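You operate a simulated robot arm through the tools that you are given. There is no shell and no other tool. Be economical: measure what you need, move in short steps, check, and stop when the job is done.

Carry out the task below with a simulated robot arm. There is one attempt and no reset: what you move stays moved.

Task
Put things in order on the back of the setting bench. At the end: the purple valve coil stands where the green change wheel stood; the grey worn nozzle stands where the purple valve coil stood; the green change wheel stands where the red banded segment stood; the red banded segment stands on top of the yellow change wheel; whatever was shut is shut again. Leave all else as you found it, and nothing knocked over.

The check looks at the end state, three seconds after you hand in, the way a careful person would. Anything else that was tipped, shoved, dropped, spilled or broken makes it a failure.

Robot
A 6-joint arm with a two-finger parallel gripper, fixed in place. Base frame: the origin is at the foot of the arm, x ahead of it, y to its left, z up; the work surface is at about z = 0. Readings come in mm, degrees, newtons and seconds.
With the tool pointing down near the work surface it reaches from about 180 to 460 mm from the base axis. Its first joint turns from -70.0 to 70.0 degrees. Payload 1.9 kg.
The TCP is the grasp point between the finger pads, 23 mm short of the fingertips. In the tool frame z runs along the fingers and y along their closing line. The gripper opens to 94 mm. The fingers are 38 mm wide and 10 mm thick; the gripper's body (54 by 96 mm) begins 39 mm behind the TCP.
Orientation is that of the tool frame in the base frame, as a unit quaternion [x, y, z, w]. With the fingers straight down and closing along the base's y, the tool's x points along the base's -x, its y along +y and its z along -z.

Tools
- The arm moves only by the tool send_rows. Its argument "plan" is text: rows parted by semicolons, each of 6 numbers parted by spaces: the shift along the tool's x, y, z in units of 50 mm (1.0 is 50 mm), then the turn, a rotation vector about the tool's x, y, z in units of 8 degrees (1.0 is 8 degrees). In form: tx ty tz ax ay az; .... A call has 1 to 20 rows; each row shifts and turns the commanded pose from where the row before left it, along the tool's axes as they then stand. "hand" is the gripper command, from -1 (shut) to 1 (fully open), values between in proportion, set as the call begins (left out, the last holds). A call with a number of a shift or a turn outside -1 to 1 is refused whole. A row lasts 0.2 s, in which the tool goes at most 50 mm and 8.6 degrees; a call with a longer step from one row to the next is refused whole, and so is a gripper value outside its range. A pose out of reach is approached as far as the arm can. The call stops where the force on the tool passes 40 N (or 10 N more than at its start, if that is more) or the arm is blocked; 0.2 s more then pass. Each finger travels about 108 mm/s and halts on what it meets, pressing with about 32 N; the grip force reading is that of the motor and also rises with nothing between the fingers. The clock runs only during rows and for 0.2 s after the last one: add rows that do not move to give the fingers time. It gives the time, the measured TCP pose, the force on the tool (base axes), the opening and the grip force at its end, in the units of the frame above (readings bear some noise).
- Cameras (640 x 400 px; columns grow to the right, rows downward): "scene" is fixed at [49.5, 304.2, 432.6]; the picture's right is [-0.85, -0.53, 0.00], its down [-0.25, 0.40, -0.88] and it looks along [0.46, -0.75, -0.48] (base axes); focal length 323 px, centre (320, 200). "wrist" rides on the gripper at [86, 16, -75] in the tool frame; the picture's right is [-0.18, 0.98, 0.00], its down [-0.58, -0.11, -0.81] and it looks along [-0.79, -0.15, 0.59] (tool axes); focal length 243 px, centre (320, 200). There is no depth. A picture from a camera that has moved, and an enlarged one, comes with that camera's place and axes in the base frame and with its lens.
- get_image(camera): a new picture of that camera. No time passes.
- zoom(camera, box): a new picture of the part [left, top, right, bottom] of that camera's present view, enlarged. No time passes.
- finish_job(): hands the job in; it is judged then, once.

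Go step by step. Nothing tells you positions but the pictures and the camera data: compare them with the known pose of the tool, close in by small moves and look again before you grip or let go. The budget is 120 turns and 76 pictures, counting those below and the enlarged ones. Unless the task says otherwise, let go and move clear before handing in, and close with one line.

The tools are called as a command line: name --argument value ..., lists and objects as JSON in quotes. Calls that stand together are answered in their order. send_rows: Moves the arm, as the interface text tells. Its arguments: {"type":"object","properties":{"plan":{"type":"string"},"hand":{"type":"number"}},"required":["plan"]} The other tools are called the same way: get_image (camera) takes a picture; zoom (camera, box) takes an enlarged picture of a part of a camera's view; finish_job () hands the job in.

At the start:

```text
time_s: 0.0
position: [220.8, -189.0, 256.9]
tool_rot: [0.0, 1.0, 0.0, 0.001]
ft_force: [-0.2, -0.2, -0.1]
width: 94.1
finger_force: 0.1
```

scene: 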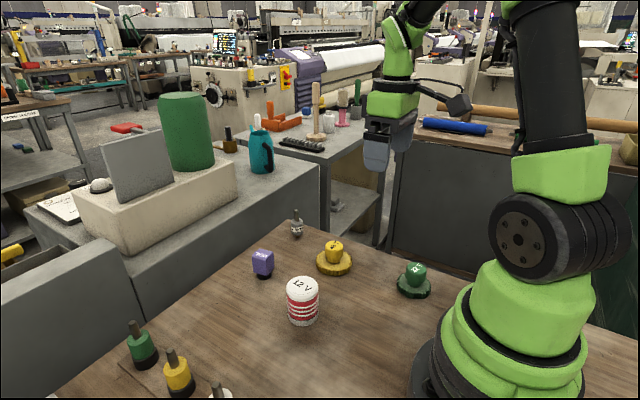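
wrist: 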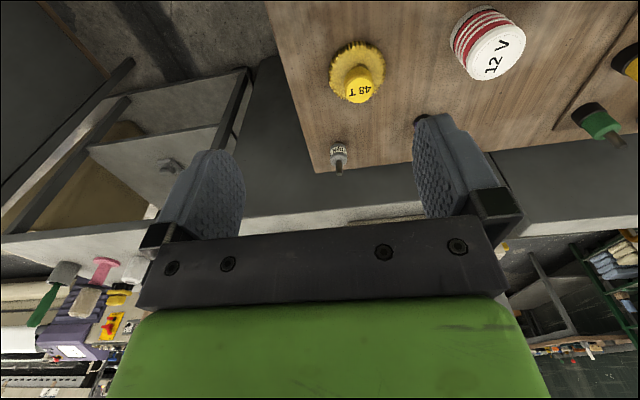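

I see a purple coil, yellow wheel, green wheel, red banded segment and grey nozzle on the bench. I'll zoom in to measure them.

zoom --camera "scene" --box '[220, 190, 460, 340]'

zoom --camera "scene" --box '[60, 280, 300, 400]'

```text
2.67 times, centred on (340, 265) of scene
camera zoom: at [49.5, 304.2, 432.6], right [-0.85, -0.53, 0.0], down [-0.25, 0.4, -0.88], along [0.46, -0.75, -0.48], focal length 862 px, centre (267, 27)
```

zoom: 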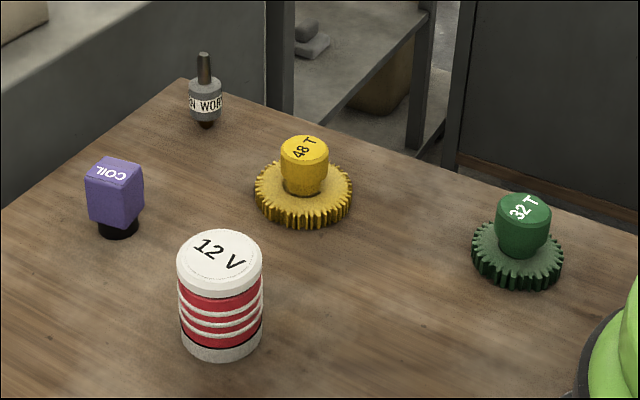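

```text
2.67 times, centred on (180, 340) of scene
camera zoom: at [49.5, 304.2, 432.6], right [-0.85, -0.53, 0.0], down [-0.25, 0.4, -0.88], along [0.46, -0.75, -0.48], focal length 862 px, centre (693, -173)
```

zoom: 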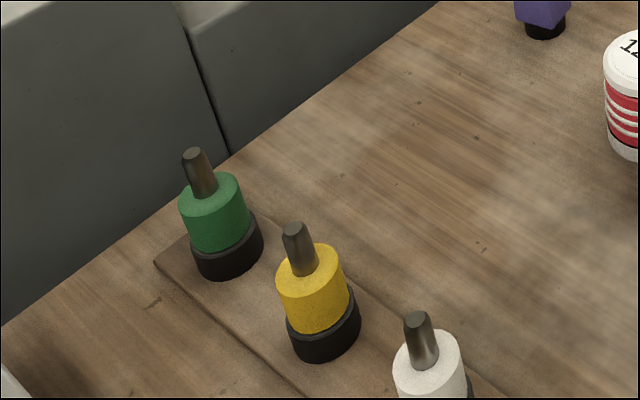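

Estimated from the scene picture: red segment (274,-9), about 49 mm diameter and 75 mm tall. Yellow wheel (297,-154), green wheel (136,-174), coil (396,-53), nozzle (417,-194). I'll move above the red segment first and compare with the wrist view.

send_rows --plan "-0.266 0.9 0 0 0 0;-0.266 0.9 0 0 0 0;-0.266 0.9 0 0 0 0;-0.266 0.9 0 0 0 0;0 0 0.9 0 0 0;0 0 0.9 0 0 0;0 0 0 0 0 0" --hand 1

get_image --camera "wrist"

get_image --camera "scene"

```text
time_s: 1.6
position: [273.5, -9.0, 165.5]
tool_rot: [0.0, 1.0, 0.001, 0.0]
ft_force: [-0.2, -0.7, 0.0]
width: 93.9
finger_force: 0.1
```

```text
71 pictures are left
camera wrist: at [187.0, 7.7, 240.3], right [0.18, 0.98, 0.0], down [0.58, -0.11, 0.81], along [0.79, -0.15, -0.59], focal length 243 px, centre (320, 200)
```

wrist: 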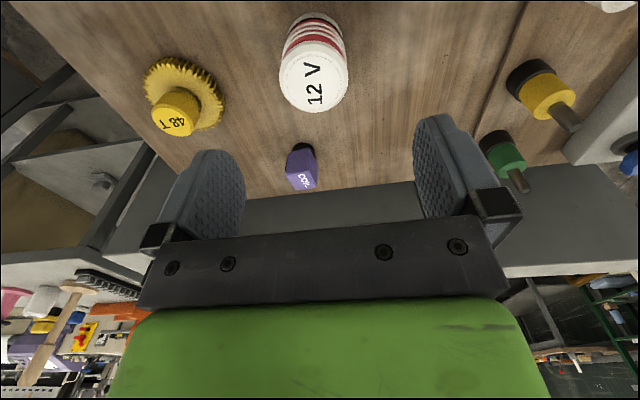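

```text
70 pictures are left
```

scene: 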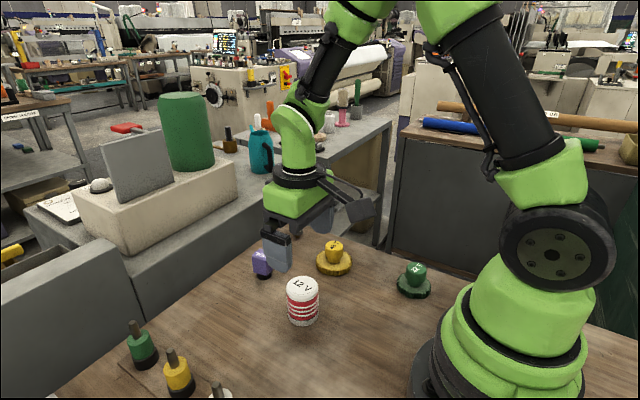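

The wrist view agrees: red segment at about (273,-11). I'll descend to z≈46 with the fingers open.

send_rows --plan "0 -0.04 0.8 0 0 0;0 0 0.8 0 0 0;0 0 0.4 0 0 0;0 0 0.39 0 0 0;0 0 0 0 0 0"

get_image --camera "wrist"

zoom --camera "scene" --box '[220, 190, 460, 340]'

```text
time_s: 2.8
position: [273.9, -10.9, 47.2]
tool_rot: [0.001, 1.0, 0.0, 0.001]
ft_force: [0.0, 0.5, -0.5]
width: 93.9
finger_force: 0.1
```

```text
69 pictures are left
camera wrist: at [186.7, 5.6, 121.2], right [0.18, 0.98, 0.0], down [0.58, -0.11, 0.81], along [0.79, -0.15, -0.59], focal length 243 px, centre (320, 200)
```

wrist: 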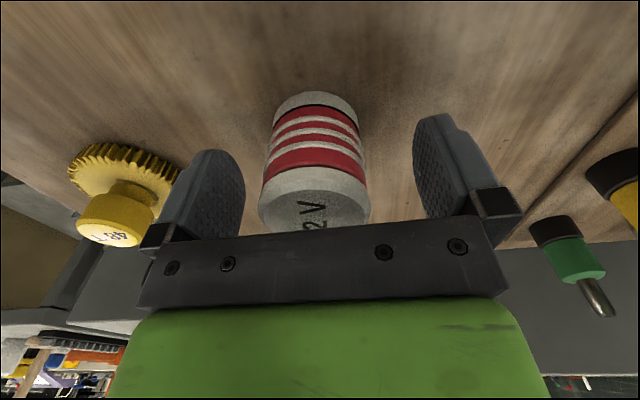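

```text
2.67 times, centred on (340, 265) of scene
camera zoom: at [49.5, 304.2, 432.6], right [-0.85, -0.53, 0.0], down [-0.25, 0.4, -0.88], along [0.46, -0.75, -0.48], focal length 862 px, centre (267, 27)
```

zoom: 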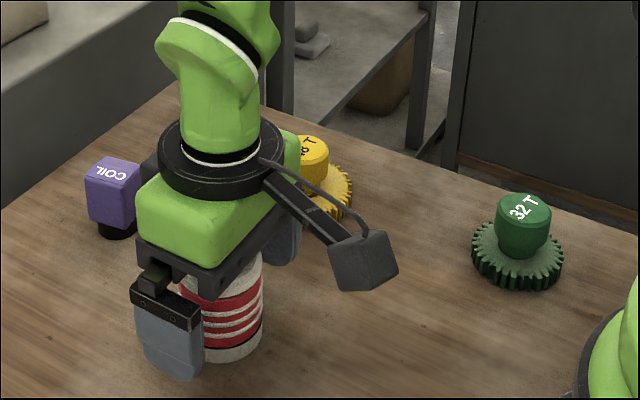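

The red segment sits slightly further out than the tool, at about (278,-13). I'll nudge over and grip.

send_rows --plan "-0.08 -0.04 0 0 0 0;0 0 0 0 0 0"

send_rows --plan "0 0 0 0 0 0;0 0 0 0 0 0;0 0 0 0 0 0;0 0 0 0 0 0" --hand -1

get_image --camera "wrist"

```text
time_s: 3.4
position: [277.8, -12.0, 47.3]
tool_rot: [0.001, 1.0, -0.001, -0.001]
ft_force: [-0.4, -0.3, 0.6]
width: 94.2
finger_force: 0.0
```

```text
time_s: 4.4
position: [277.5, -13.1, 46.1]
tool_rot: [0.0, 1.0, 0.0, 0.001]
ft_force: [-0.1, -0.8, 2.9]
width: 50.7
finger_force: 31.8
```

```text
67 pictures are left
camera wrist: at [191.0, 3.6, 121.0], right [0.18, 0.98, 0.0], down [0.58, -0.11, 0.81], along [0.79, -0.15, -0.59], focal length 243 px, centre (320, 200)
```

wrist: 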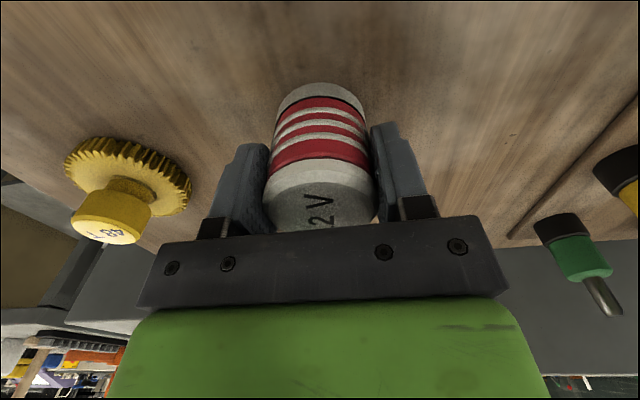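

Red is held, width 50.7. I'll lift it and carry it near the yellow wheel, then look.

send_rows --plan "0 0 -0.5 0 0 0;0 0 -0.8 0 0 0;0 0 -0.8 0 0 0;-0.1 -0.7 0 0 0 0;-0.1 -0.7 0 0 0 0;-0.1 -0.7 0 0 0 0;-0.1 -0.7 0 0 0 0;0 0 0 0 0 0"

get_image --camera "wrist"

zoom --camera "scene" --box '[240, 150, 440, 275]'

```text
time_s: 6.2
position: [297.5, -152.8, 152.1]
tool_rot: [-0.001, 1.0, -0.001, 0.001]
ft_force: [0.3, 0.1, -0.7]
width: 50.9
finger_force: 32.1
```

```text
66 pictures are left
camera wrist: at [211.3, -136.3, 226.1], right [0.18, 0.98, 0.0], down [0.58, -0.11, 0.81], along [0.79, -0.15, -0.59], focal length 243 px, centre (320, 200)
```

wrist: 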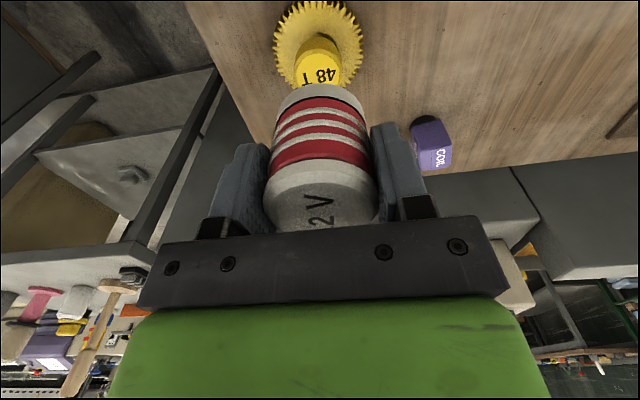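

```text
3.20 times, centred on (340, 212) of scene
camera zoom: at [49.5, 304.2, 432.6], right [-0.85, -0.53, 0.0], down [-0.25, 0.4, -0.88], along [0.46, -0.75, -0.48], focal length 1034 px, centre (256, 160)
```

zoom: 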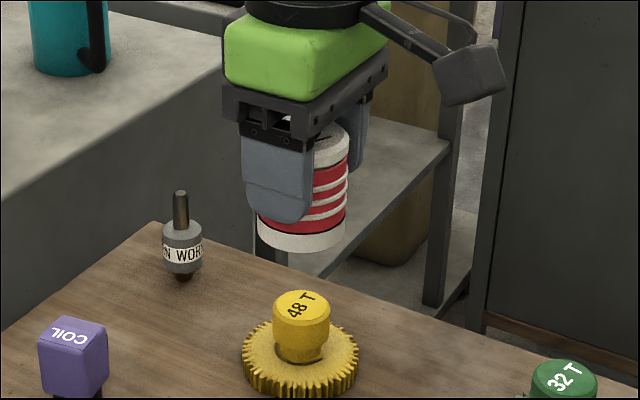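

I'll zoom the wrist view to centre over the yellow hub precisely.

zoom --camera "wrist" --box '[240, 0, 400, 100]'

```text
4.00 times, centred on (320, 50) of wrist
camera zoom: at [211.3, -136.3, 226.1], right [0.18, 0.98, 0.0], down [0.58, -0.11, 0.81], along [0.79, -0.15, -0.59], focal length 970 px, centre (320, 800)
```

zoom: 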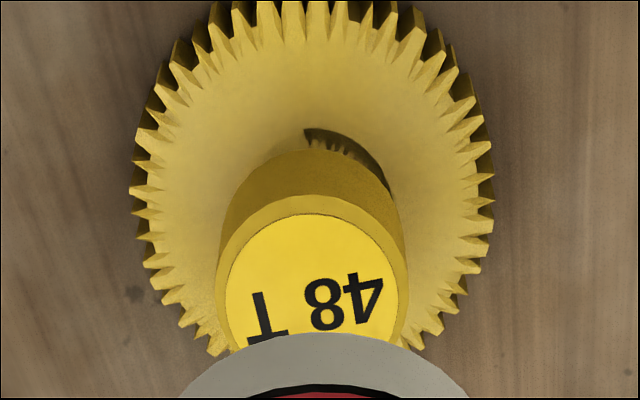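

The hub is centred at (298,-153), right under the held segment. I'll lower to just above it.

send_rows --plan "0 0 0.5 0 0 0;0 0 0.4 0 0 0;0 0 0 0 0 0"

zoom --camera "scene" --box '[280, 180, 400, 280]'

```text
time_s: 7.0
position: [296.3, -151.8, 105.8]
tool_rot: [-0.001, 1.0, 0.0, 0.001]
ft_force: [0.0, -0.8, -1.1]
width: 50.6
finger_force: 32.0
```

```text
4.00 times, centred on (340, 230) of scene
camera zoom: at [49.5, 304.2, 432.6], right [-0.85, -0.53, 0.0], down [-0.25, 0.4, -0.88], along [0.46, -0.75, -0.48], focal length 1293 px, centre (240, 80)
```

zoom: 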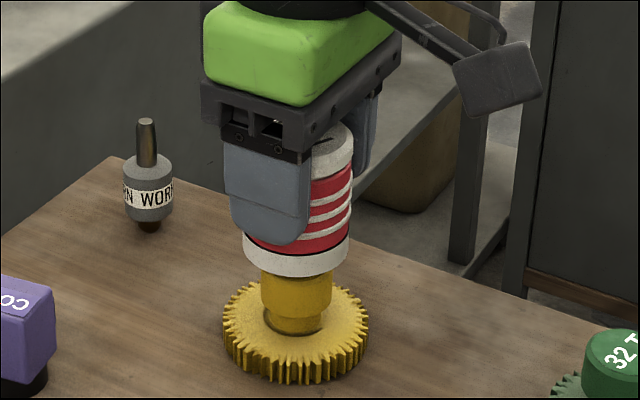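

Well centred. I'll lower in small steps until there is contact.

send_rows --plan "0 0 0.08 0 0 0;0 0 0.06 0 0 0;0 0 0.04 0 0 0;0 0 0 0 0 0"

```text
time_s: 8.0
position: [297.7, -153.3, 97.4]
tool_rot: [-0.001, 1.0, 0.0, 0.0]
ft_force: [-0.2, -0.4, -1.3]
width: 50.7
finger_force: 31.7
```

send_rows --plan "0 0 0.03 0 0 0;0 0 0 0 0 0"

zoom --camera "scene" --box '[300, 220, 380, 270]'

```text
time_s: 8.6
position: [296.6, -152.8, 96.3]
tool_rot: [0.001, 1.0, 0.0, 0.001]
ft_force: [0.3, 0.3, -0.6]
width: 50.5
finger_force: 31.7
```

```text
8.00 times, centred on (340, 245) of scene
camera zoom: at [49.5, 304.2, 432.6], right [-0.85, -0.53, 0.0], down [-0.25, 0.4, -0.88], along [0.46, -0.75, -0.48], focal length 2586 px, centre (160, -160)
```

zoom: 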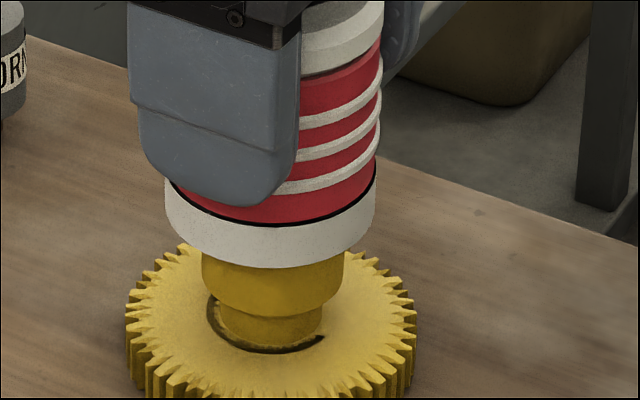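

No contact yet. I'll continue in 1 mm steps.

send_rows --plan "0 0 0.025 0 0 0;0 0 0 0 0 0"

send_rows --plan "0 0 0.02 0 0 0;0 0 0 0 0 0"

send_rows --plan "0 0 0.02 0 0 0;0 0 0 0 0 0"

```text
time_s: 9.2
position: [298.6, -152.8, 94.6]
tool_rot: [0.0, 1.0, 0.0, 0.002]
ft_force: [-1.0, 0.3, -0.8]
width: 50.6
finger_force: 31.9
```

```text
time_s: 9.8
position: [298.7, -152.7, 94.1]
tool_rot: [0.0, 1.0, -0.001, 0.002]
ft_force: [-1.6, 2.3, 13.8]
width: 50.4
finger_force: 31.9
```

```text
time_s: 10.4
position: [297.6, -154.0, 93.1]
tool_rot: [-0.002, 1.0, 0.0, 0.002]
ft_force: [3.5, 3.4, 10.8]
width: 50.5
finger_force: 31.9
```

Contact is made. I'll release and retreat straight up.

send_rows --plan "0 0 0 0 0 0;0 0 0 0 0 0;0 0 0 0 0 0" --hand 0.7

zoom --camera "scene" --box '[280, 180, 400, 280]'

get_image --camera "wrist"

```text
time_s: 11.2
position: [297.3, -153.8, 93.1]
tool_rot: [0.0, 1.0, 0.0, 0.001]
ft_force: [-0.1, 0.5, 0.3]
width: 79.9
finger_force: 0.1
```

```text
4.00 times, centred on (340, 230) of scene
camera zoom: at [49.5, 304.2, 432.6], right [-0.85, -0.53, 0.0], down [-0.25, 0.4, -0.88], along [0.46, -0.75, -0.48], focal length 1293 px, centre (240, 80)
```

zoom: 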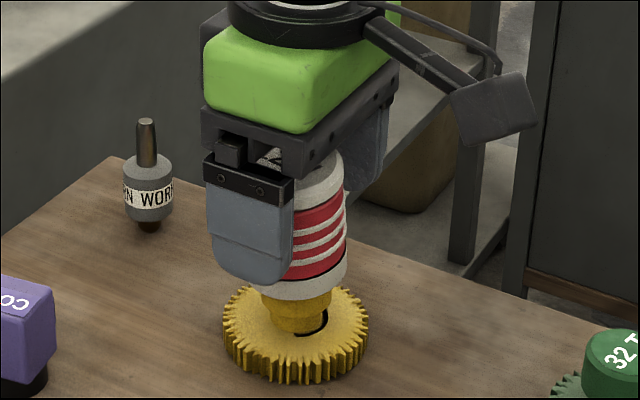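

```text
60 pictures are left
camera wrist: at [211.0, -136.6, 166.8], right [0.18, 0.98, 0.0], down [0.58, -0.11, 0.81], along [0.79, -0.15, -0.59], focal length 243 px, centre (320, 200)
```

wrist: 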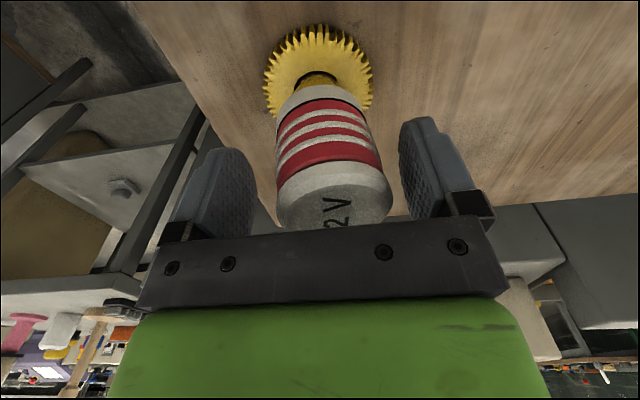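

The segment seems to lean slightly; I'll look closer before moving.

zoom --camera "scene" --box '[300, 215, 380, 280]'

zoom --camera "wrist" --box '[240, 0, 440, 240]'

```text
6.15 times, centred on (340, 248) of scene
camera zoom: at [49.5, 304.2, 432.6], right [-0.85, -0.53, 0.0], down [-0.25, 0.4, -0.88], along [0.46, -0.75, -0.48], focal length 1989 px, centre (197, -92)
```

zoom: 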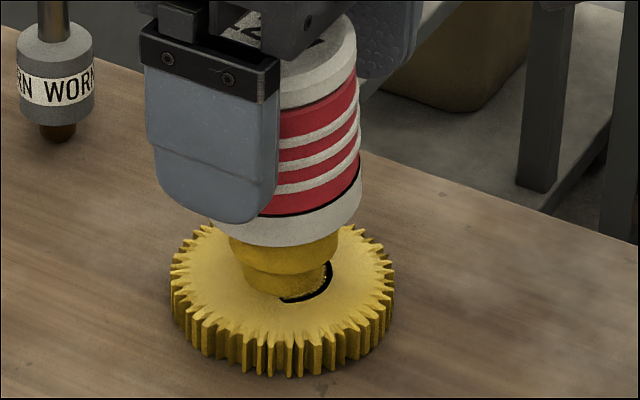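

```text
1.67 times, centred on (340, 120) of wrist
camera zoom: at [211.0, -136.6, 166.8], right [0.18, 0.98, 0.0], down [0.58, -0.11, 0.81], along [0.79, -0.15, -0.59], focal length 404 px, centre (287, 333)
```

zoom: 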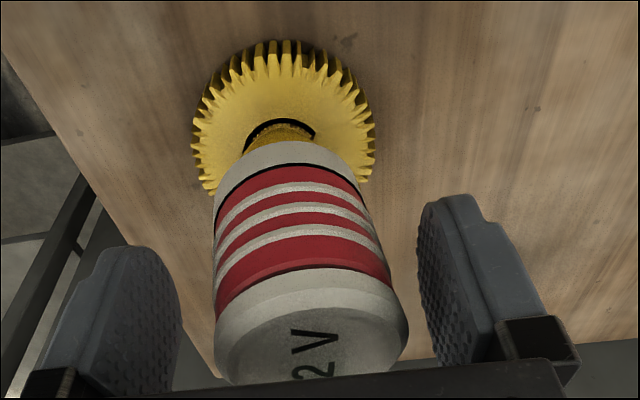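

The segment leans about 4–5° toward +y, apparently because the yellow hub is loose and tilts. I'll re-close to straighten it and look again.

send_rows --plan "0 0 0 0 0 0;0 0 0 0 0 0;0 0 0 0 0 0" --hand -1

zoom --camera "scene" --box '[300, 215, 380, 280]'

zoom --camera "wrist" --box '[240, 0, 440, 240]'

```text
time_s: 12.0
position: [297.7, -152.8, 93.3]
tool_rot: [0.0, 1.0, 0.0, 0.002]
ft_force: [-0.6, 0.3, 0.1]
width: 50.3
finger_force: 31.7
```

```text
6.15 times, centred on (340, 248) of scene
camera zoom: at [49.5, 304.2, 432.6], right [-0.85, -0.53, 0.0], down [-0.25, 0.4, -0.88], along [0.46, -0.75, -0.48], focal length 1989 px, centre (197, -92)
```

zoom: 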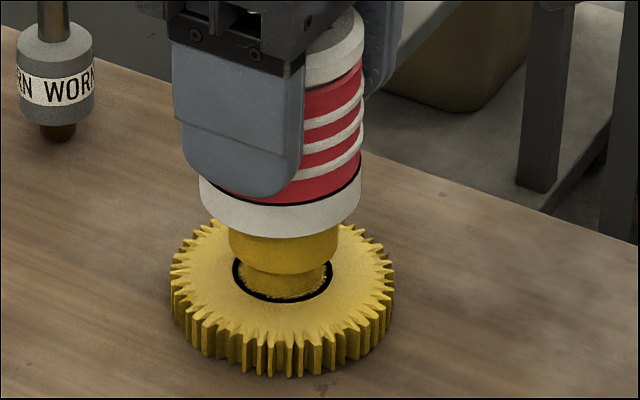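

```text
1.67 times, centred on (340, 120) of wrist
camera zoom: at [211.0, -136.6, 166.8], right [0.18, 0.98, 0.0], down [0.58, -0.11, 0.81], along [0.79, -0.15, -0.59], focal length 404 px, centre (287, 333)
```

zoom: 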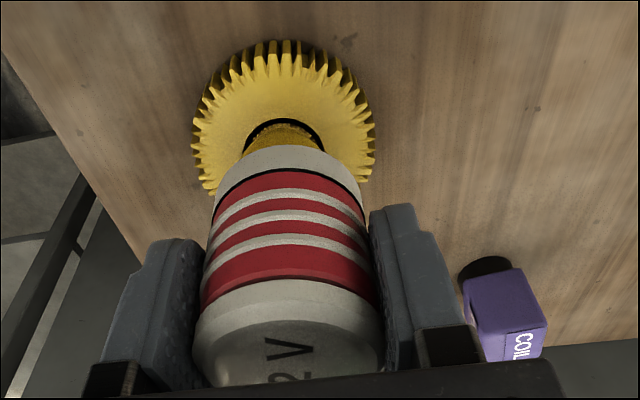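

It is upright again with the hub centred and no side load. I'll release again.

send_rows --plan "0 0 0 0 0 0;0 0 0 0 0 0;0 0 0 0 0 0;0 0 0 0 0 0" --hand 0.5

zoom --camera "scene" --box '[300, 215, 380, 280]'

zoom --camera "wrist" --box '[240, 0, 440, 240]'

```text
time_s: 13.0
position: [297.4, -154.2, 94.1]
tool_rot: [-0.001, 1.0, -0.001, 0.001]
ft_force: [0.0, -0.7, -0.4]
width: 70.7
finger_force: 0.0
```

```text
6.15 times, centred on (340, 248) of scene
camera zoom: at [49.5, 304.2, 432.6], right [-0.85, -0.53, 0.0], down [-0.25, 0.4, -0.88], along [0.46, -0.75, -0.48], focal length 1989 px, centre (197, -92)
```

zoom: 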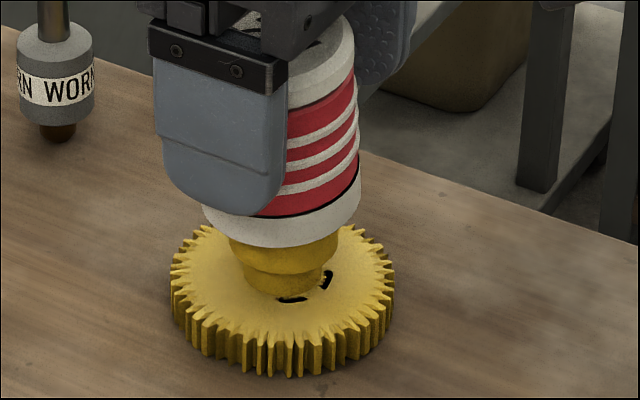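

```text
1.67 times, centred on (340, 120) of wrist
camera zoom: at [211.0, -136.6, 166.9], right [0.18, 0.98, 0.0], down [0.58, -0.11, 0.81], along [0.79, -0.15, -0.59], focal length 404 px, centre (287, 333)
```

zoom: 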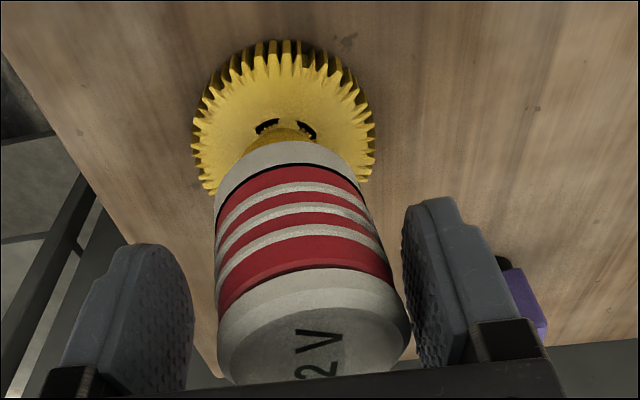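

It leans again the same way. I'll grip, lift it off, and look at the bare hub to understand.

send_rows --plan "0 0 0 0 0 0;0 0 0 0 0 0;0 0 0 0 0 0;0 0 -0.1 0 0 0;0 0 -0.6 0 0 0;0 0 -0.6 0 0 0;0 0 0 0 0 0" --hand -1

zoom --camera "scene" --box '[300, 215, 380, 280]'

zoom --camera "wrist" --box '[240, 0, 400, 100]'

```text
time_s: 14.6
position: [297.1, -153.6, 158.3]
tool_rot: [0.0, 1.0, -0.001, 0.002]
ft_force: [-0.4, -0.1, 0.1]
width: 50.0
finger_force: 32.1
```

```text
6.15 times, centred on (340, 248) of scene
camera zoom: at [49.5, 304.2, 432.6], right [-0.85, -0.53, 0.0], down [-0.25, 0.4, -0.88], along [0.46, -0.75, -0.48], focal length 1989 px, centre (197, -92)
```

zoom: 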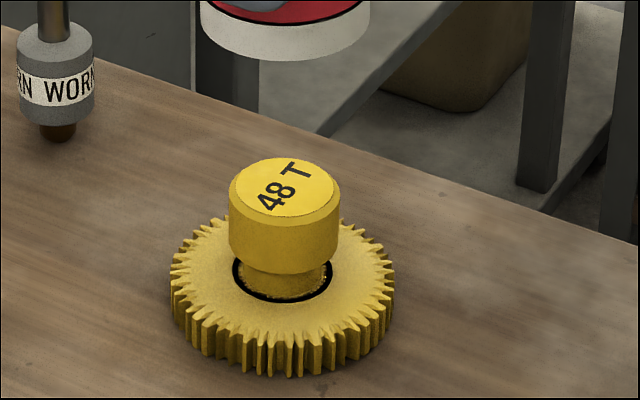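

```text
4.00 times, centred on (320, 50) of wrist
camera zoom: at [210.8, -136.9, 232.2], right [0.18, 0.98, 0.0], down [0.58, -0.11, 0.81], along [0.79, -0.15, -0.59], focal length 970 px, centre (320, 800)
```

zoom: 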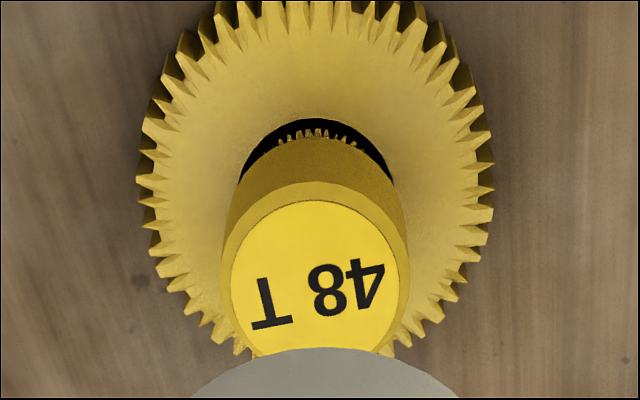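

The hub is a separate loose piece standing in the gear's hole, and the segment was about 2 mm too far +y of it. I'll shift by -2 mm and lower again.

send_rows --plan "0.01 -0.04 0 0 0 0;0 0 0.6 0 0 0;0 0 0.5 0 0 0;0 0 0.12 0 0 0;0 0 0 0 0 0"

send_rows --plan "0 0 0.02 0 0 0;0 0 0 0 0 0"

zoom --camera "scene" --box '[300, 215, 380, 280]'

```text
time_s: 15.8
position: [296.6, -156.5, 97.5]
tool_rot: [-0.001, 1.0, 0.0, 0.001]
ft_force: [0.6, -0.2, -0.4]
width: 50.0
finger_force: 31.3
```

```text
time_s: 16.4
position: [297.3, -154.7, 96.6]
tool_rot: [0.0, 1.0, 0.0, 0.0]
ft_force: [-0.5, 0.3, -1.0]
width: 49.8
finger_force: 32.3
```

```text
6.15 times, centred on (340, 248) of scene
camera zoom: at [49.5, 304.2, 432.6], right [-0.85, -0.53, 0.0], down [-0.25, 0.4, -0.88], along [0.46, -0.75, -0.48], focal length 1989 px, centre (197, -92)
```

zoom: 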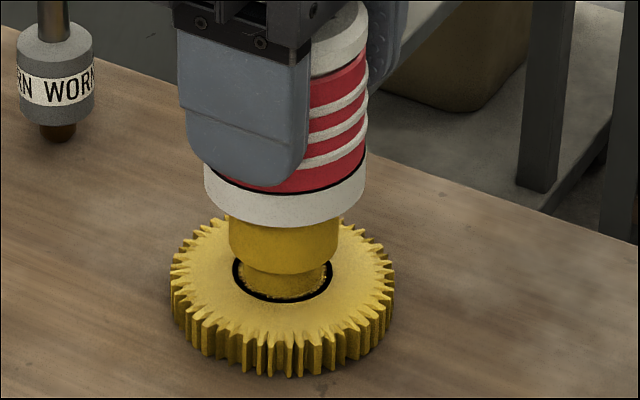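

Aligned. I'll continue to light contact.

send_rows --plan "0 0 0.02 0 0 0;0 0 0 0 0 0"

send_rows --plan "0 0 0.02 0 0 0;0 0 0 0 0 0"

```text
time_s: 17.0
position: [296.9, -155.6, 94.8]
tool_rot: [0.0, 1.0, 0.0, 0.001]
ft_force: [0.4, 0.7, -0.8]
width: 49.7
finger_force: 31.3
```

```text
time_s: 17.6
position: [296.4, -155.5, 94.4]
tool_rot: [0.0, 1.0, 0.001, 0.0]
ft_force: [-0.2, 0.4, -1.5]
width: 49.9
finger_force: 32.4
```

send_rows --plan "0 0 0.014 0 0 0;0 0 0 0 0 0"

zoom --camera "wrist" --box '[240, 0, 440, 240]'

```text
time_s: 18.2
position: [297.3, -155.1, 92.9]
tool_rot: [-0.001, 1.0, 0.0, 0.001]
ft_force: [0.1, -0.5, -0.3]
width: 50.0
finger_force: 32.0
```

```text
1.67 times, centred on (340, 120) of wrist
camera zoom: at [210.3, -138.4, 167.0], right [0.18, 0.98, 0.0], down [0.58, -0.11, 0.81], along [0.79, -0.15, -0.59], focal length 404 px, centre (287, 333)
```

zoom: 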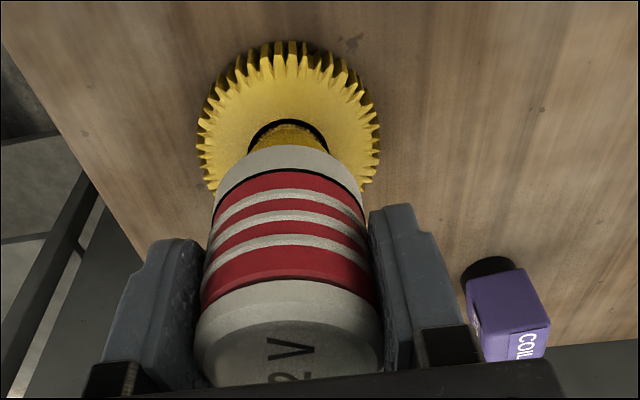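

Still no contact. I'll go another two half-millimetre steps.

send_rows --plan "0 0 0.014 0 0 0;0 0 0 0 0 0"

send_rows --plan "0 0 0.01 0 0 0;0 0 0 0 0 0"

```text
time_s: 18.8
position: [296.9, -154.6, 93.0]
tool_rot: [-0.001, 1.0, 0.0, 0.001]
ft_force: [-0.2, 0.2, -0.6]
width: 49.9
finger_force: 32.1
```

```text
time_s: 19.4
position: [296.1, -155.3, 91.5]
tool_rot: [0.0, 1.0, 0.0, 0.001]
ft_force: [1.2, 3.2, 2.1]
width: 49.8
finger_force: 31.7
```

Light contact. I'll open the fingers just a few mm to see if it stays upright.

send_rows --plan "0 0 0 0 0 0;0 0 0 0 0 0;0 0 0 0 0 0" --hand 0.2

zoom --camera "wrist" --box '[240, 0, 440, 240]'

zoom --camera "scene" --box '[300, 215, 380, 280]'

```text
time_s: 20.2
position: [296.9, -156.0, 92.4]
tool_rot: [-0.001, 1.0, 0.0, 0.001]
ft_force: [-0.9, 0.5, 0.0]
width: 56.5
finger_force: 0.1
```

```text
1.67 times, centred on (340, 120) of wrist
camera zoom: at [210.2, -138.7, 166.1], right [0.18, 0.98, 0.0], down [0.58, -0.11, 0.81], along [0.79, -0.15, -0.59], focal length 404 px, centre (287, 333)
```

zoom: 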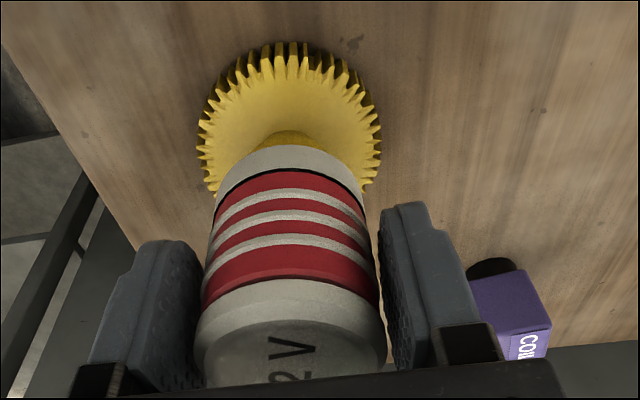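

```text
6.15 times, centred on (340, 248) of scene
camera zoom: at [49.5, 304.2, 432.6], right [-0.85, -0.53, 0.0], down [-0.25, 0.4, -0.88], along [0.46, -0.75, -0.48], focal length 1989 px, centre (197, -92)
```

zoom: 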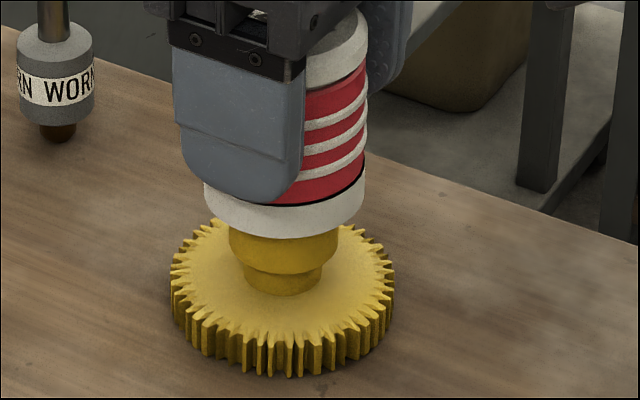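

Now it stands upright and the hub is seated flush. I'll open further and rise clear.

send_rows --plan "0 0 0 0 0 0;0 0 0 0 0 0;0 0 0 0 0 0;0 0 0 0 0 0;0 0 0 0 0 0" --hand 0.8

zoom --camera "wrist" --box '[240, 0, 440, 240]'

```text
time_s: 21.4
position: [296.8, -156.1, 92.3]
tool_rot: [0.0, 1.0, 0.0, 0.001]
ft_force: [0.3, 0.6, -0.7]
width: 84.7
finger_force: 0.1
```

```text
1.67 times, centred on (340, 120) of wrist
camera zoom: at [210.2, -138.7, 166.1], right [0.18, 0.98, 0.0], down [0.58, -0.11, 0.81], along [0.79, -0.15, -0.59], focal length 404 px, centre (287, 333)
```

zoom: 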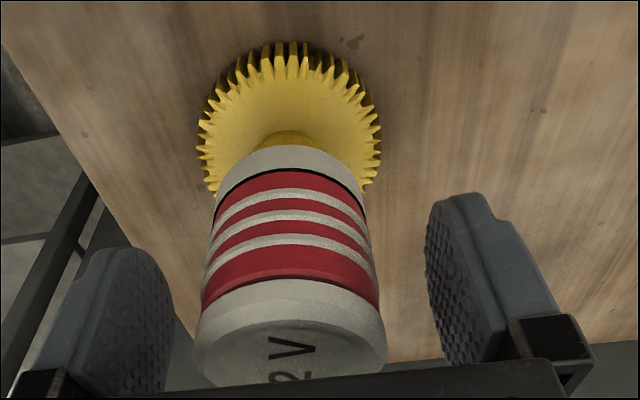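

Red is standing on the yellow wheel. I'll rise and go to view the green wheel.

send_rows --plan "0 0 -0.4 0 0 0;0 0 -1 0 0 0;0 0 -1 0 0 0;0 0 -1 0 0 0;0.8 -0.09 0 0 0 0;0.8 -0.09 0 0 0 0;0.8 -0.09 0 0 0 0;0.8 -0.09 0 0 0 0;0 0 0.8 0 0 0;0 0 0.8 0 0 0;0 0 0 0 0 0" --hand 1

get_image --camera "wrist"

get_image --camera "scene"

```text
time_s: 23.8
position: [137.5, -172.6, 180.6]
tool_rot: [0.0, 1.0, 0.0, 0.001]
ft_force: [0.8, -0.2, 0.6]
width: 94.0
finger_force: 0.0
```

```text
46 pictures are left
camera wrist: at [50.4, -156.7, 255.5], right [0.18, 0.98, 0.0], down [0.58, -0.11, 0.81], along [0.79, -0.15, -0.59], focal length 243 px, centre (320, 200)
```

wrist: 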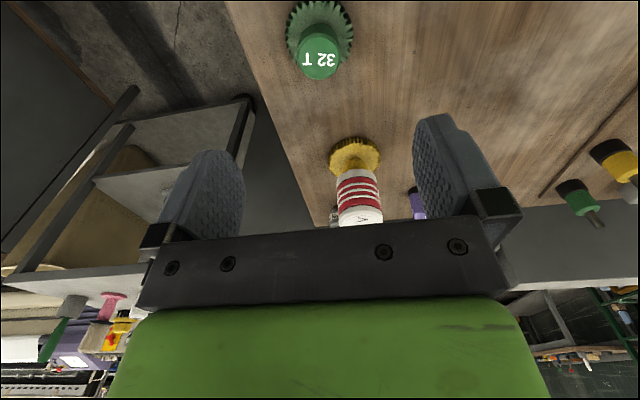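

```text
45 pictures are left
```

scene: 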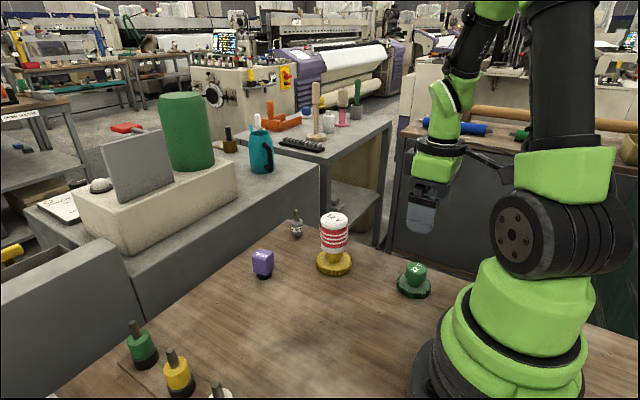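

zoom --camera "wrist" --box '[240, 0, 400, 100]'

zoom --camera "scene" --box '[300, 200, 460, 310]'

```text
4.00 times, centred on (320, 50) of wrist
camera zoom: at [50.4, -156.7, 255.5], right [0.18, 0.98, 0.0], down [0.58, -0.11, 0.81], along [0.79, -0.15, -0.59], focal length 970 px, centre (320, 800)
```

zoom: 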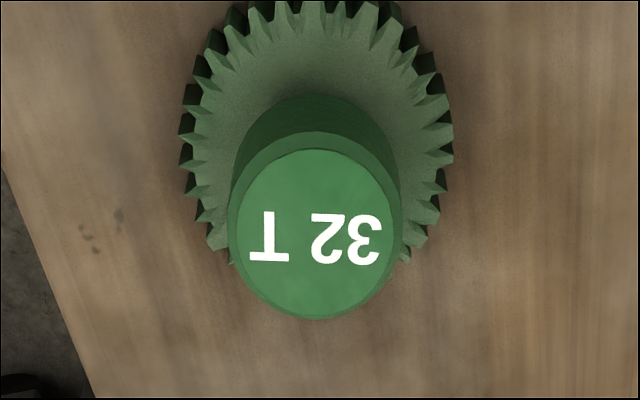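

```text
3.64 times, centred on (380, 255) of scene
camera zoom: at [49.5, 304.2, 432.6], right [-0.85, -0.53, 0.0], down [-0.25, 0.4, -0.88], along [0.46, -0.75, -0.48], focal length 1176 px, centre (102, 0)
```

zoom: 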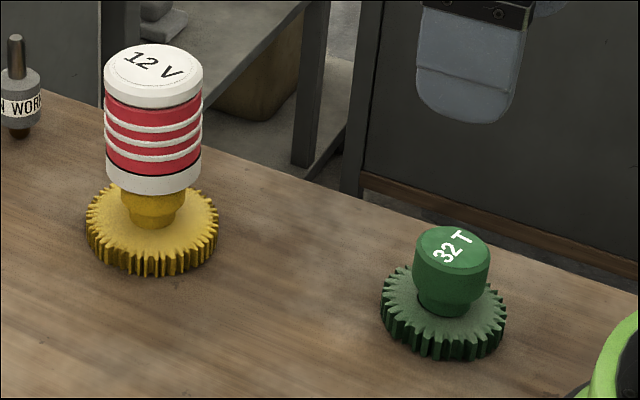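

Green wheel is at about (138,-174), and its knob is about 35 mm wide. I'll descend to grip the knob at z≈42, with fingertips above the gear disc.

send_rows --plan "-0.02 -0.026 0.8 0 0 0;0 0 0.8 0 0 0;0 0 0.6 0 0 0;0 0 0.4 0 0 0;0 0 0.17 0 0 0;0 0 0 0 0 0"

get_image --camera "wrist"

zoom --camera "scene" --box '[340, 200, 500, 310]'

```text
time_s: 25.2
position: [138.5, -175.2, 42.4]
tool_rot: [0.001, 1.0, -0.001, 0.001]
ft_force: [0.0, -0.6, 0.0]
width: 93.9
finger_force: 0.0
```

```text
42 pictures are left
camera wrist: at [51.7, -158.4, 116.9], right [0.18, 0.98, 0.0], down [0.58, -0.11, 0.81], along [0.79, -0.15, -0.59], focal length 243 px, centre (320, 200)
```

wrist: 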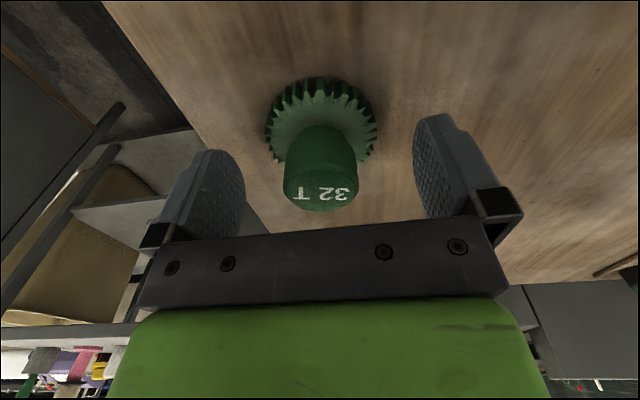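

```text
3.64 times, centred on (420, 255) of scene
camera zoom: at [49.5, 304.2, 432.6], right [-0.85, -0.53, 0.0], down [-0.25, 0.4, -0.88], along [0.46, -0.75, -0.48], focal length 1176 px, centre (-44, 0)
```

zoom: 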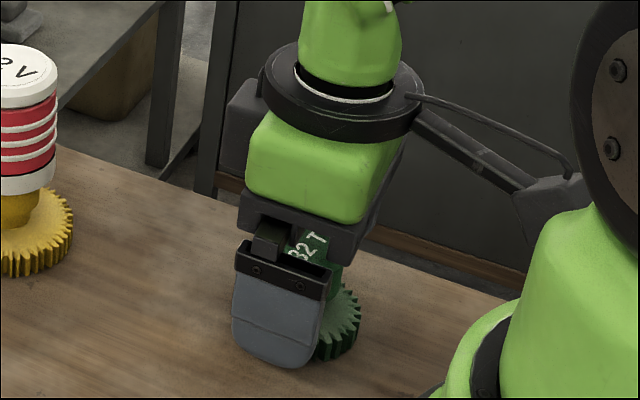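

Centred. Gripping the knob, then a small test lift to see whether the gear follows.

send_rows --plan "0 0 0 0 0 0;0 0 0 0 0 0;0 0 0 0 0 0;0 0 0 0 0 0" --hand -1

send_rows --plan "0 0 -0.15 0 0 0;0 0 -0.15 0 0 0;0 0 0 0 0 0"

get_image --camera "wrist"

zoom --camera "scene" --box '[340, 200, 500, 310]'

```text
time_s: 26.2
position: [138.8, -174.9, 43.3]
tool_rot: [0.0, 1.0, 0.0, 0.001]
ft_force: [0.2, -0.3, -0.3]
width: 34.4
finger_force: 32.2
```

```text
time_s: 27.0
position: [138.6, -174.0, 58.2]
tool_rot: [0.0, 1.0, 0.0, 0.001]
ft_force: [0.2, 0.5, -1.9]
width: 34.3
finger_force: 32.0
```

```text
40 pictures are left
camera wrist: at [51.6, -158.1, 132.2], right [0.18, 0.98, 0.0], down [0.58, -0.11, 0.81], along [0.79, -0.15, -0.59], focal length 243 px, centre (320, 200)
```

wrist: 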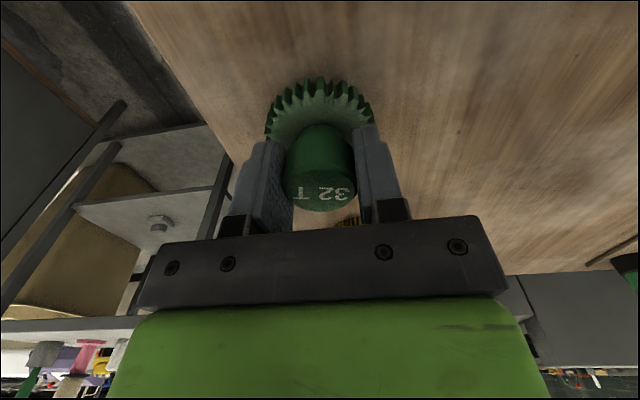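

```text
3.64 times, centred on (420, 255) of scene
camera zoom: at [49.5, 304.2, 432.6], right [-0.85, -0.53, 0.0], down [-0.25, 0.4, -0.88], along [0.46, -0.75, -0.48], focal length 1176 px, centre (-44, 0)
```

zoom: 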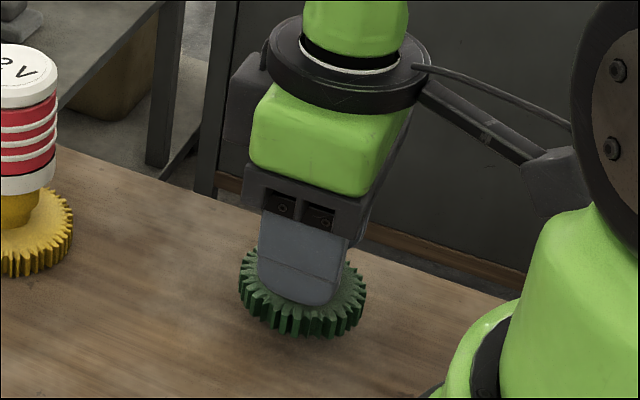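

The whole green wheel lifts together (grip reference (138.5,-174.5)). I'll carry it to the red's old spot (278.5,-13).

send_rows --plan "0 0 -0.7 0 0 0;0 0 -0.7 0 0 0;0 0 -0.64 0 0 0;-0.564 0.644 0 0 0 0;-0.564 0.644 0 0 0 0;-0.564 0.644 0 0 0 0;-0.564 0.644 0 0 0 0;-0.564 0.644 0 0 0 0;0 0 0.8 0 0 0;0 0 0.8 0 0 0;0 0 0.4 0 0 0;0 0 0 0 0 0"

get_image --camera "wrist"

zoom --camera "scene" --box '[220, 190, 460, 340]'

```text
time_s: 29.6
position: [279.1, -13.5, 60.0]
tool_rot: [0.0, 1.0, 0.0, 0.001]
ft_force: [0.5, 0.8, -2.5]
width: 34.2
finger_force: 32.5
```

```text
38 pictures are left
camera wrist: at [192.8, 3.0, 134.9], right [0.18, 0.98, 0.0], down [0.58, -0.11, 0.81], along [0.79, -0.15, -0.59], focal length 243 px, centre (320, 200)
```

wrist: 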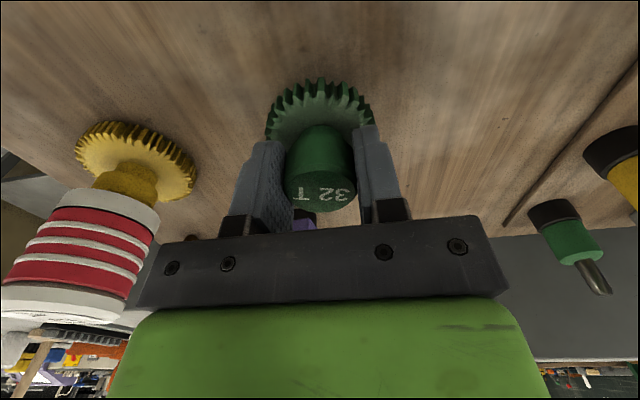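

```text
2.67 times, centred on (340, 265) of scene
camera zoom: at [49.5, 304.2, 432.6], right [-0.85, -0.53, 0.0], down [-0.25, 0.4, -0.88], along [0.46, -0.75, -0.48], focal length 862 px, centre (267, 27)
```

zoom: 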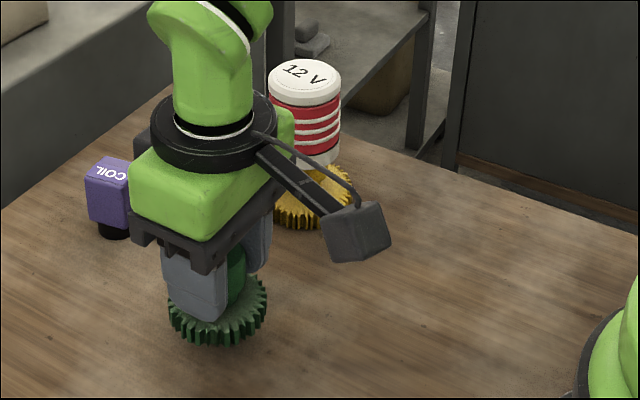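

In place above the spot. Lowering to the surface.

send_rows --plan "0 0 0.2 0 0 0;0 0 0.08 0 0 0;0 0 0 0 0 0"

send_rows --plan "0 0 0.02 0 0 0;0 0 0 0 0 0"

send_rows --plan "0 0 0.02 0 0 0;0 0 0 0 0 0"

```text
time_s: 30.4
position: [279.3, -13.0, 47.2]
tool_rot: [0.0, 1.0, -0.001, 0.0]
ft_force: [0.6, 0.3, -0.7]
width: 34.1
finger_force: 32.5
```

```text
time_s: 31.0
position: [279.1, -12.8, 47.3]
tool_rot: [0.0, 1.0, 0.0, 0.001]
ft_force: [0.0, -0.1, -0.3]
width: 34.2
finger_force: 31.9
```

```text
time_s: 31.6
position: [279.0, -13.4, 44.9]
tool_rot: [0.0, 1.0, 0.0, 0.001]
ft_force: [-1.0, 0.6, -2.1]
width: 34.1
finger_force: 31.8
```

send_rows --plan "0 0 0.02 0 0 0;0 0 0 0 0 0"

send_rows --plan "0 0 0.02 0 0 0;0 0 0 0 0 0"

```text
time_s: 32.2
position: [278.2, -13.9, 43.6]
tool_rot: [0.0, 1.0, 0.0, 0.001]
ft_force: [0.4, 0.4, -2.1]
width: 34.6
finger_force: 31.8
```

```text
time_s: 32.8
position: [280.4, -12.7, 43.6]
tool_rot: [0.001, 1.0, 0.0, 0.0]
ft_force: [-11.2, -1.9, 40.1]
width: 34.2
finger_force: 31.8
```

Contact. I'll back off slightly, release, and rise.

send_rows --plan "0 0 -0.012 0 0 0;0 0 0 0 0 0"

send_rows --plan "0 0 0 0 0 0;0 0 0 0 0 0;0 0 0 0 0 0;0 0 0 0 0 0;0 0 -0.5 0 0 0;0 0 -0.8 0 0 0;0 0 -0.8 0 0 0;0 0 0 0 0 0" --hand 0.7

get_image --camera "wrist"

```text
time_s: 33.4
position: [279.1, -13.2, 42.0]
tool_rot: [-0.002, 1.0, 0.0, 0.0]
ft_force: [-3.2, 2.1, 16.5]
width: 34.3
finger_force: 31.6
```

```text
time_s: 35.2
position: [279.5, -13.0, 148.5]
tool_rot: [-0.001, 1.0, -0.001, 0.0]
ft_force: [0.3, -0.2, -0.9]
width: 79.8
finger_force: 0.0
```

```text
36 pictures are left
camera wrist: at [192.9, 3.7, 222.4], right [0.18, 0.98, 0.0], down [0.58, -0.11, 0.81], along [0.79, -0.15, -0.59], focal length 243 px, centre (320, 200)
```

wrist: 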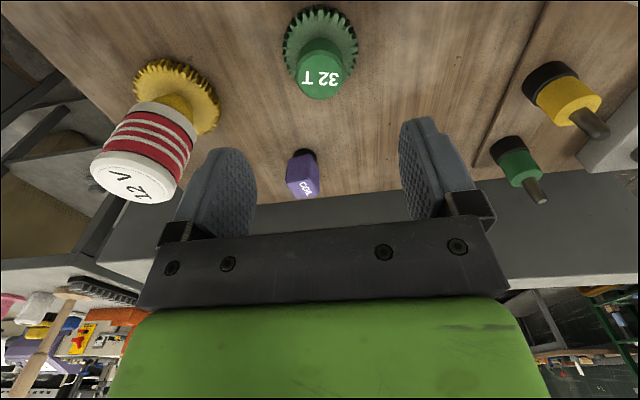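

Green stands on red's old spot. Next, view the coil from above.

send_rows --plan "-0.75 -0.267 0 0 0 0;-0.75 -0.267 0 0 0 0;-0.75 -0.267 0 0 0 0;0 0 0 0 0 0" --hand 1

zoom --camera "wrist" --box '[240, 0, 400, 100]'

zoom --camera "scene" --box '[230, 230, 310, 290]'

```text
time_s: 36.2
position: [391.8, -53.7, 148.9]
tool_rot: [0.0, 1.0, -0.001, 0.0]
ft_force: [0.7, 0.1, -0.4]
width: 94.2
finger_force: 0.1
```

```text
4.00 times, centred on (320, 50) of wrist
camera zoom: at [304.9, -37.2, 221.8], right [0.18, 0.98, 0.0], down [0.58, -0.11, 0.81], along [0.79, -0.15, -0.59], focal length 970 px, centre (320, 800)
```

zoom: 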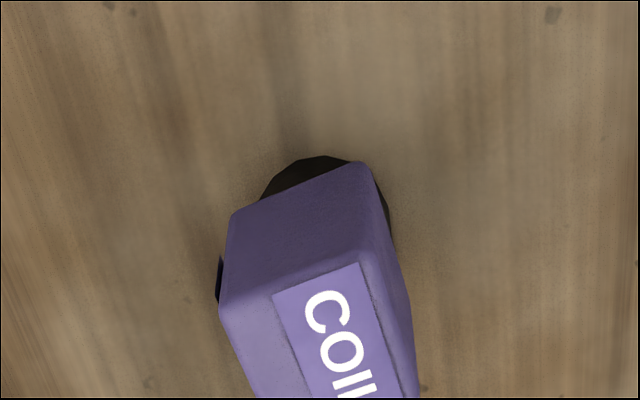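

```text
6.67 times, centred on (270, 260) of scene
camera zoom: at [49.5, 304.2, 432.6], right [-0.85, -0.53, 0.0], down [-0.25, 0.4, -0.88], along [0.46, -0.75, -0.48], focal length 2155 px, centre (653, -200)
```

zoom: 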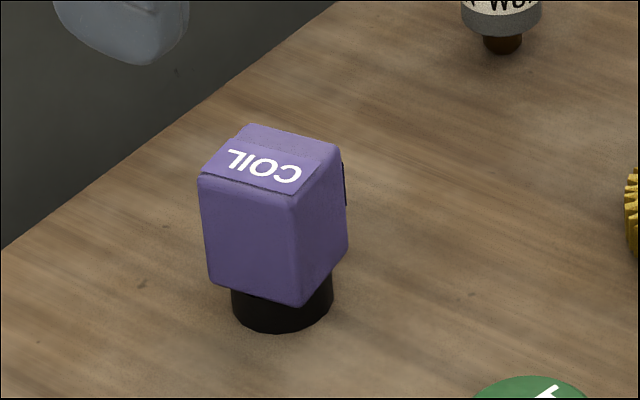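

The coil box is about 29 mm square, turned about +9°, centred near (395,-53), with something black on its -y face. I'll take a closer look at that.

zoom --camera "wrist" --box '[280, 30, 360, 130]'

zoom --camera "scene" --box '[248, 242, 284, 284]'

```text
4.00 times, centred on (320, 80) of wrist
camera zoom: at [304.9, -37.2, 221.8], right [0.18, 0.98, 0.0], down [0.58, -0.11, 0.81], along [0.79, -0.15, -0.59], focal length 970 px, centre (320, 680)
```

zoom: 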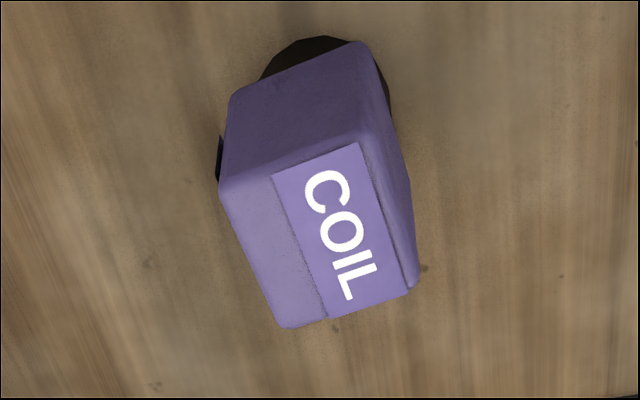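

```text
9.52 times, centred on (266, 263) of scene
camera zoom: at [49.5, 304.2, 432.6], right [-0.85, -0.53, 0.0], down [-0.25, 0.4, -0.88], along [0.46, -0.75, -0.48], focal length 3079 px, centre (834, -400)
```

zoom: 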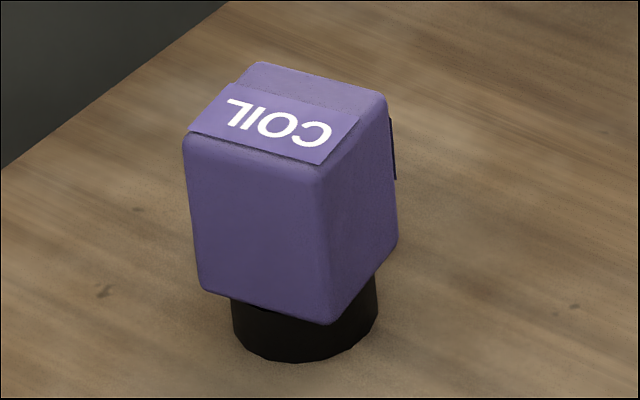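

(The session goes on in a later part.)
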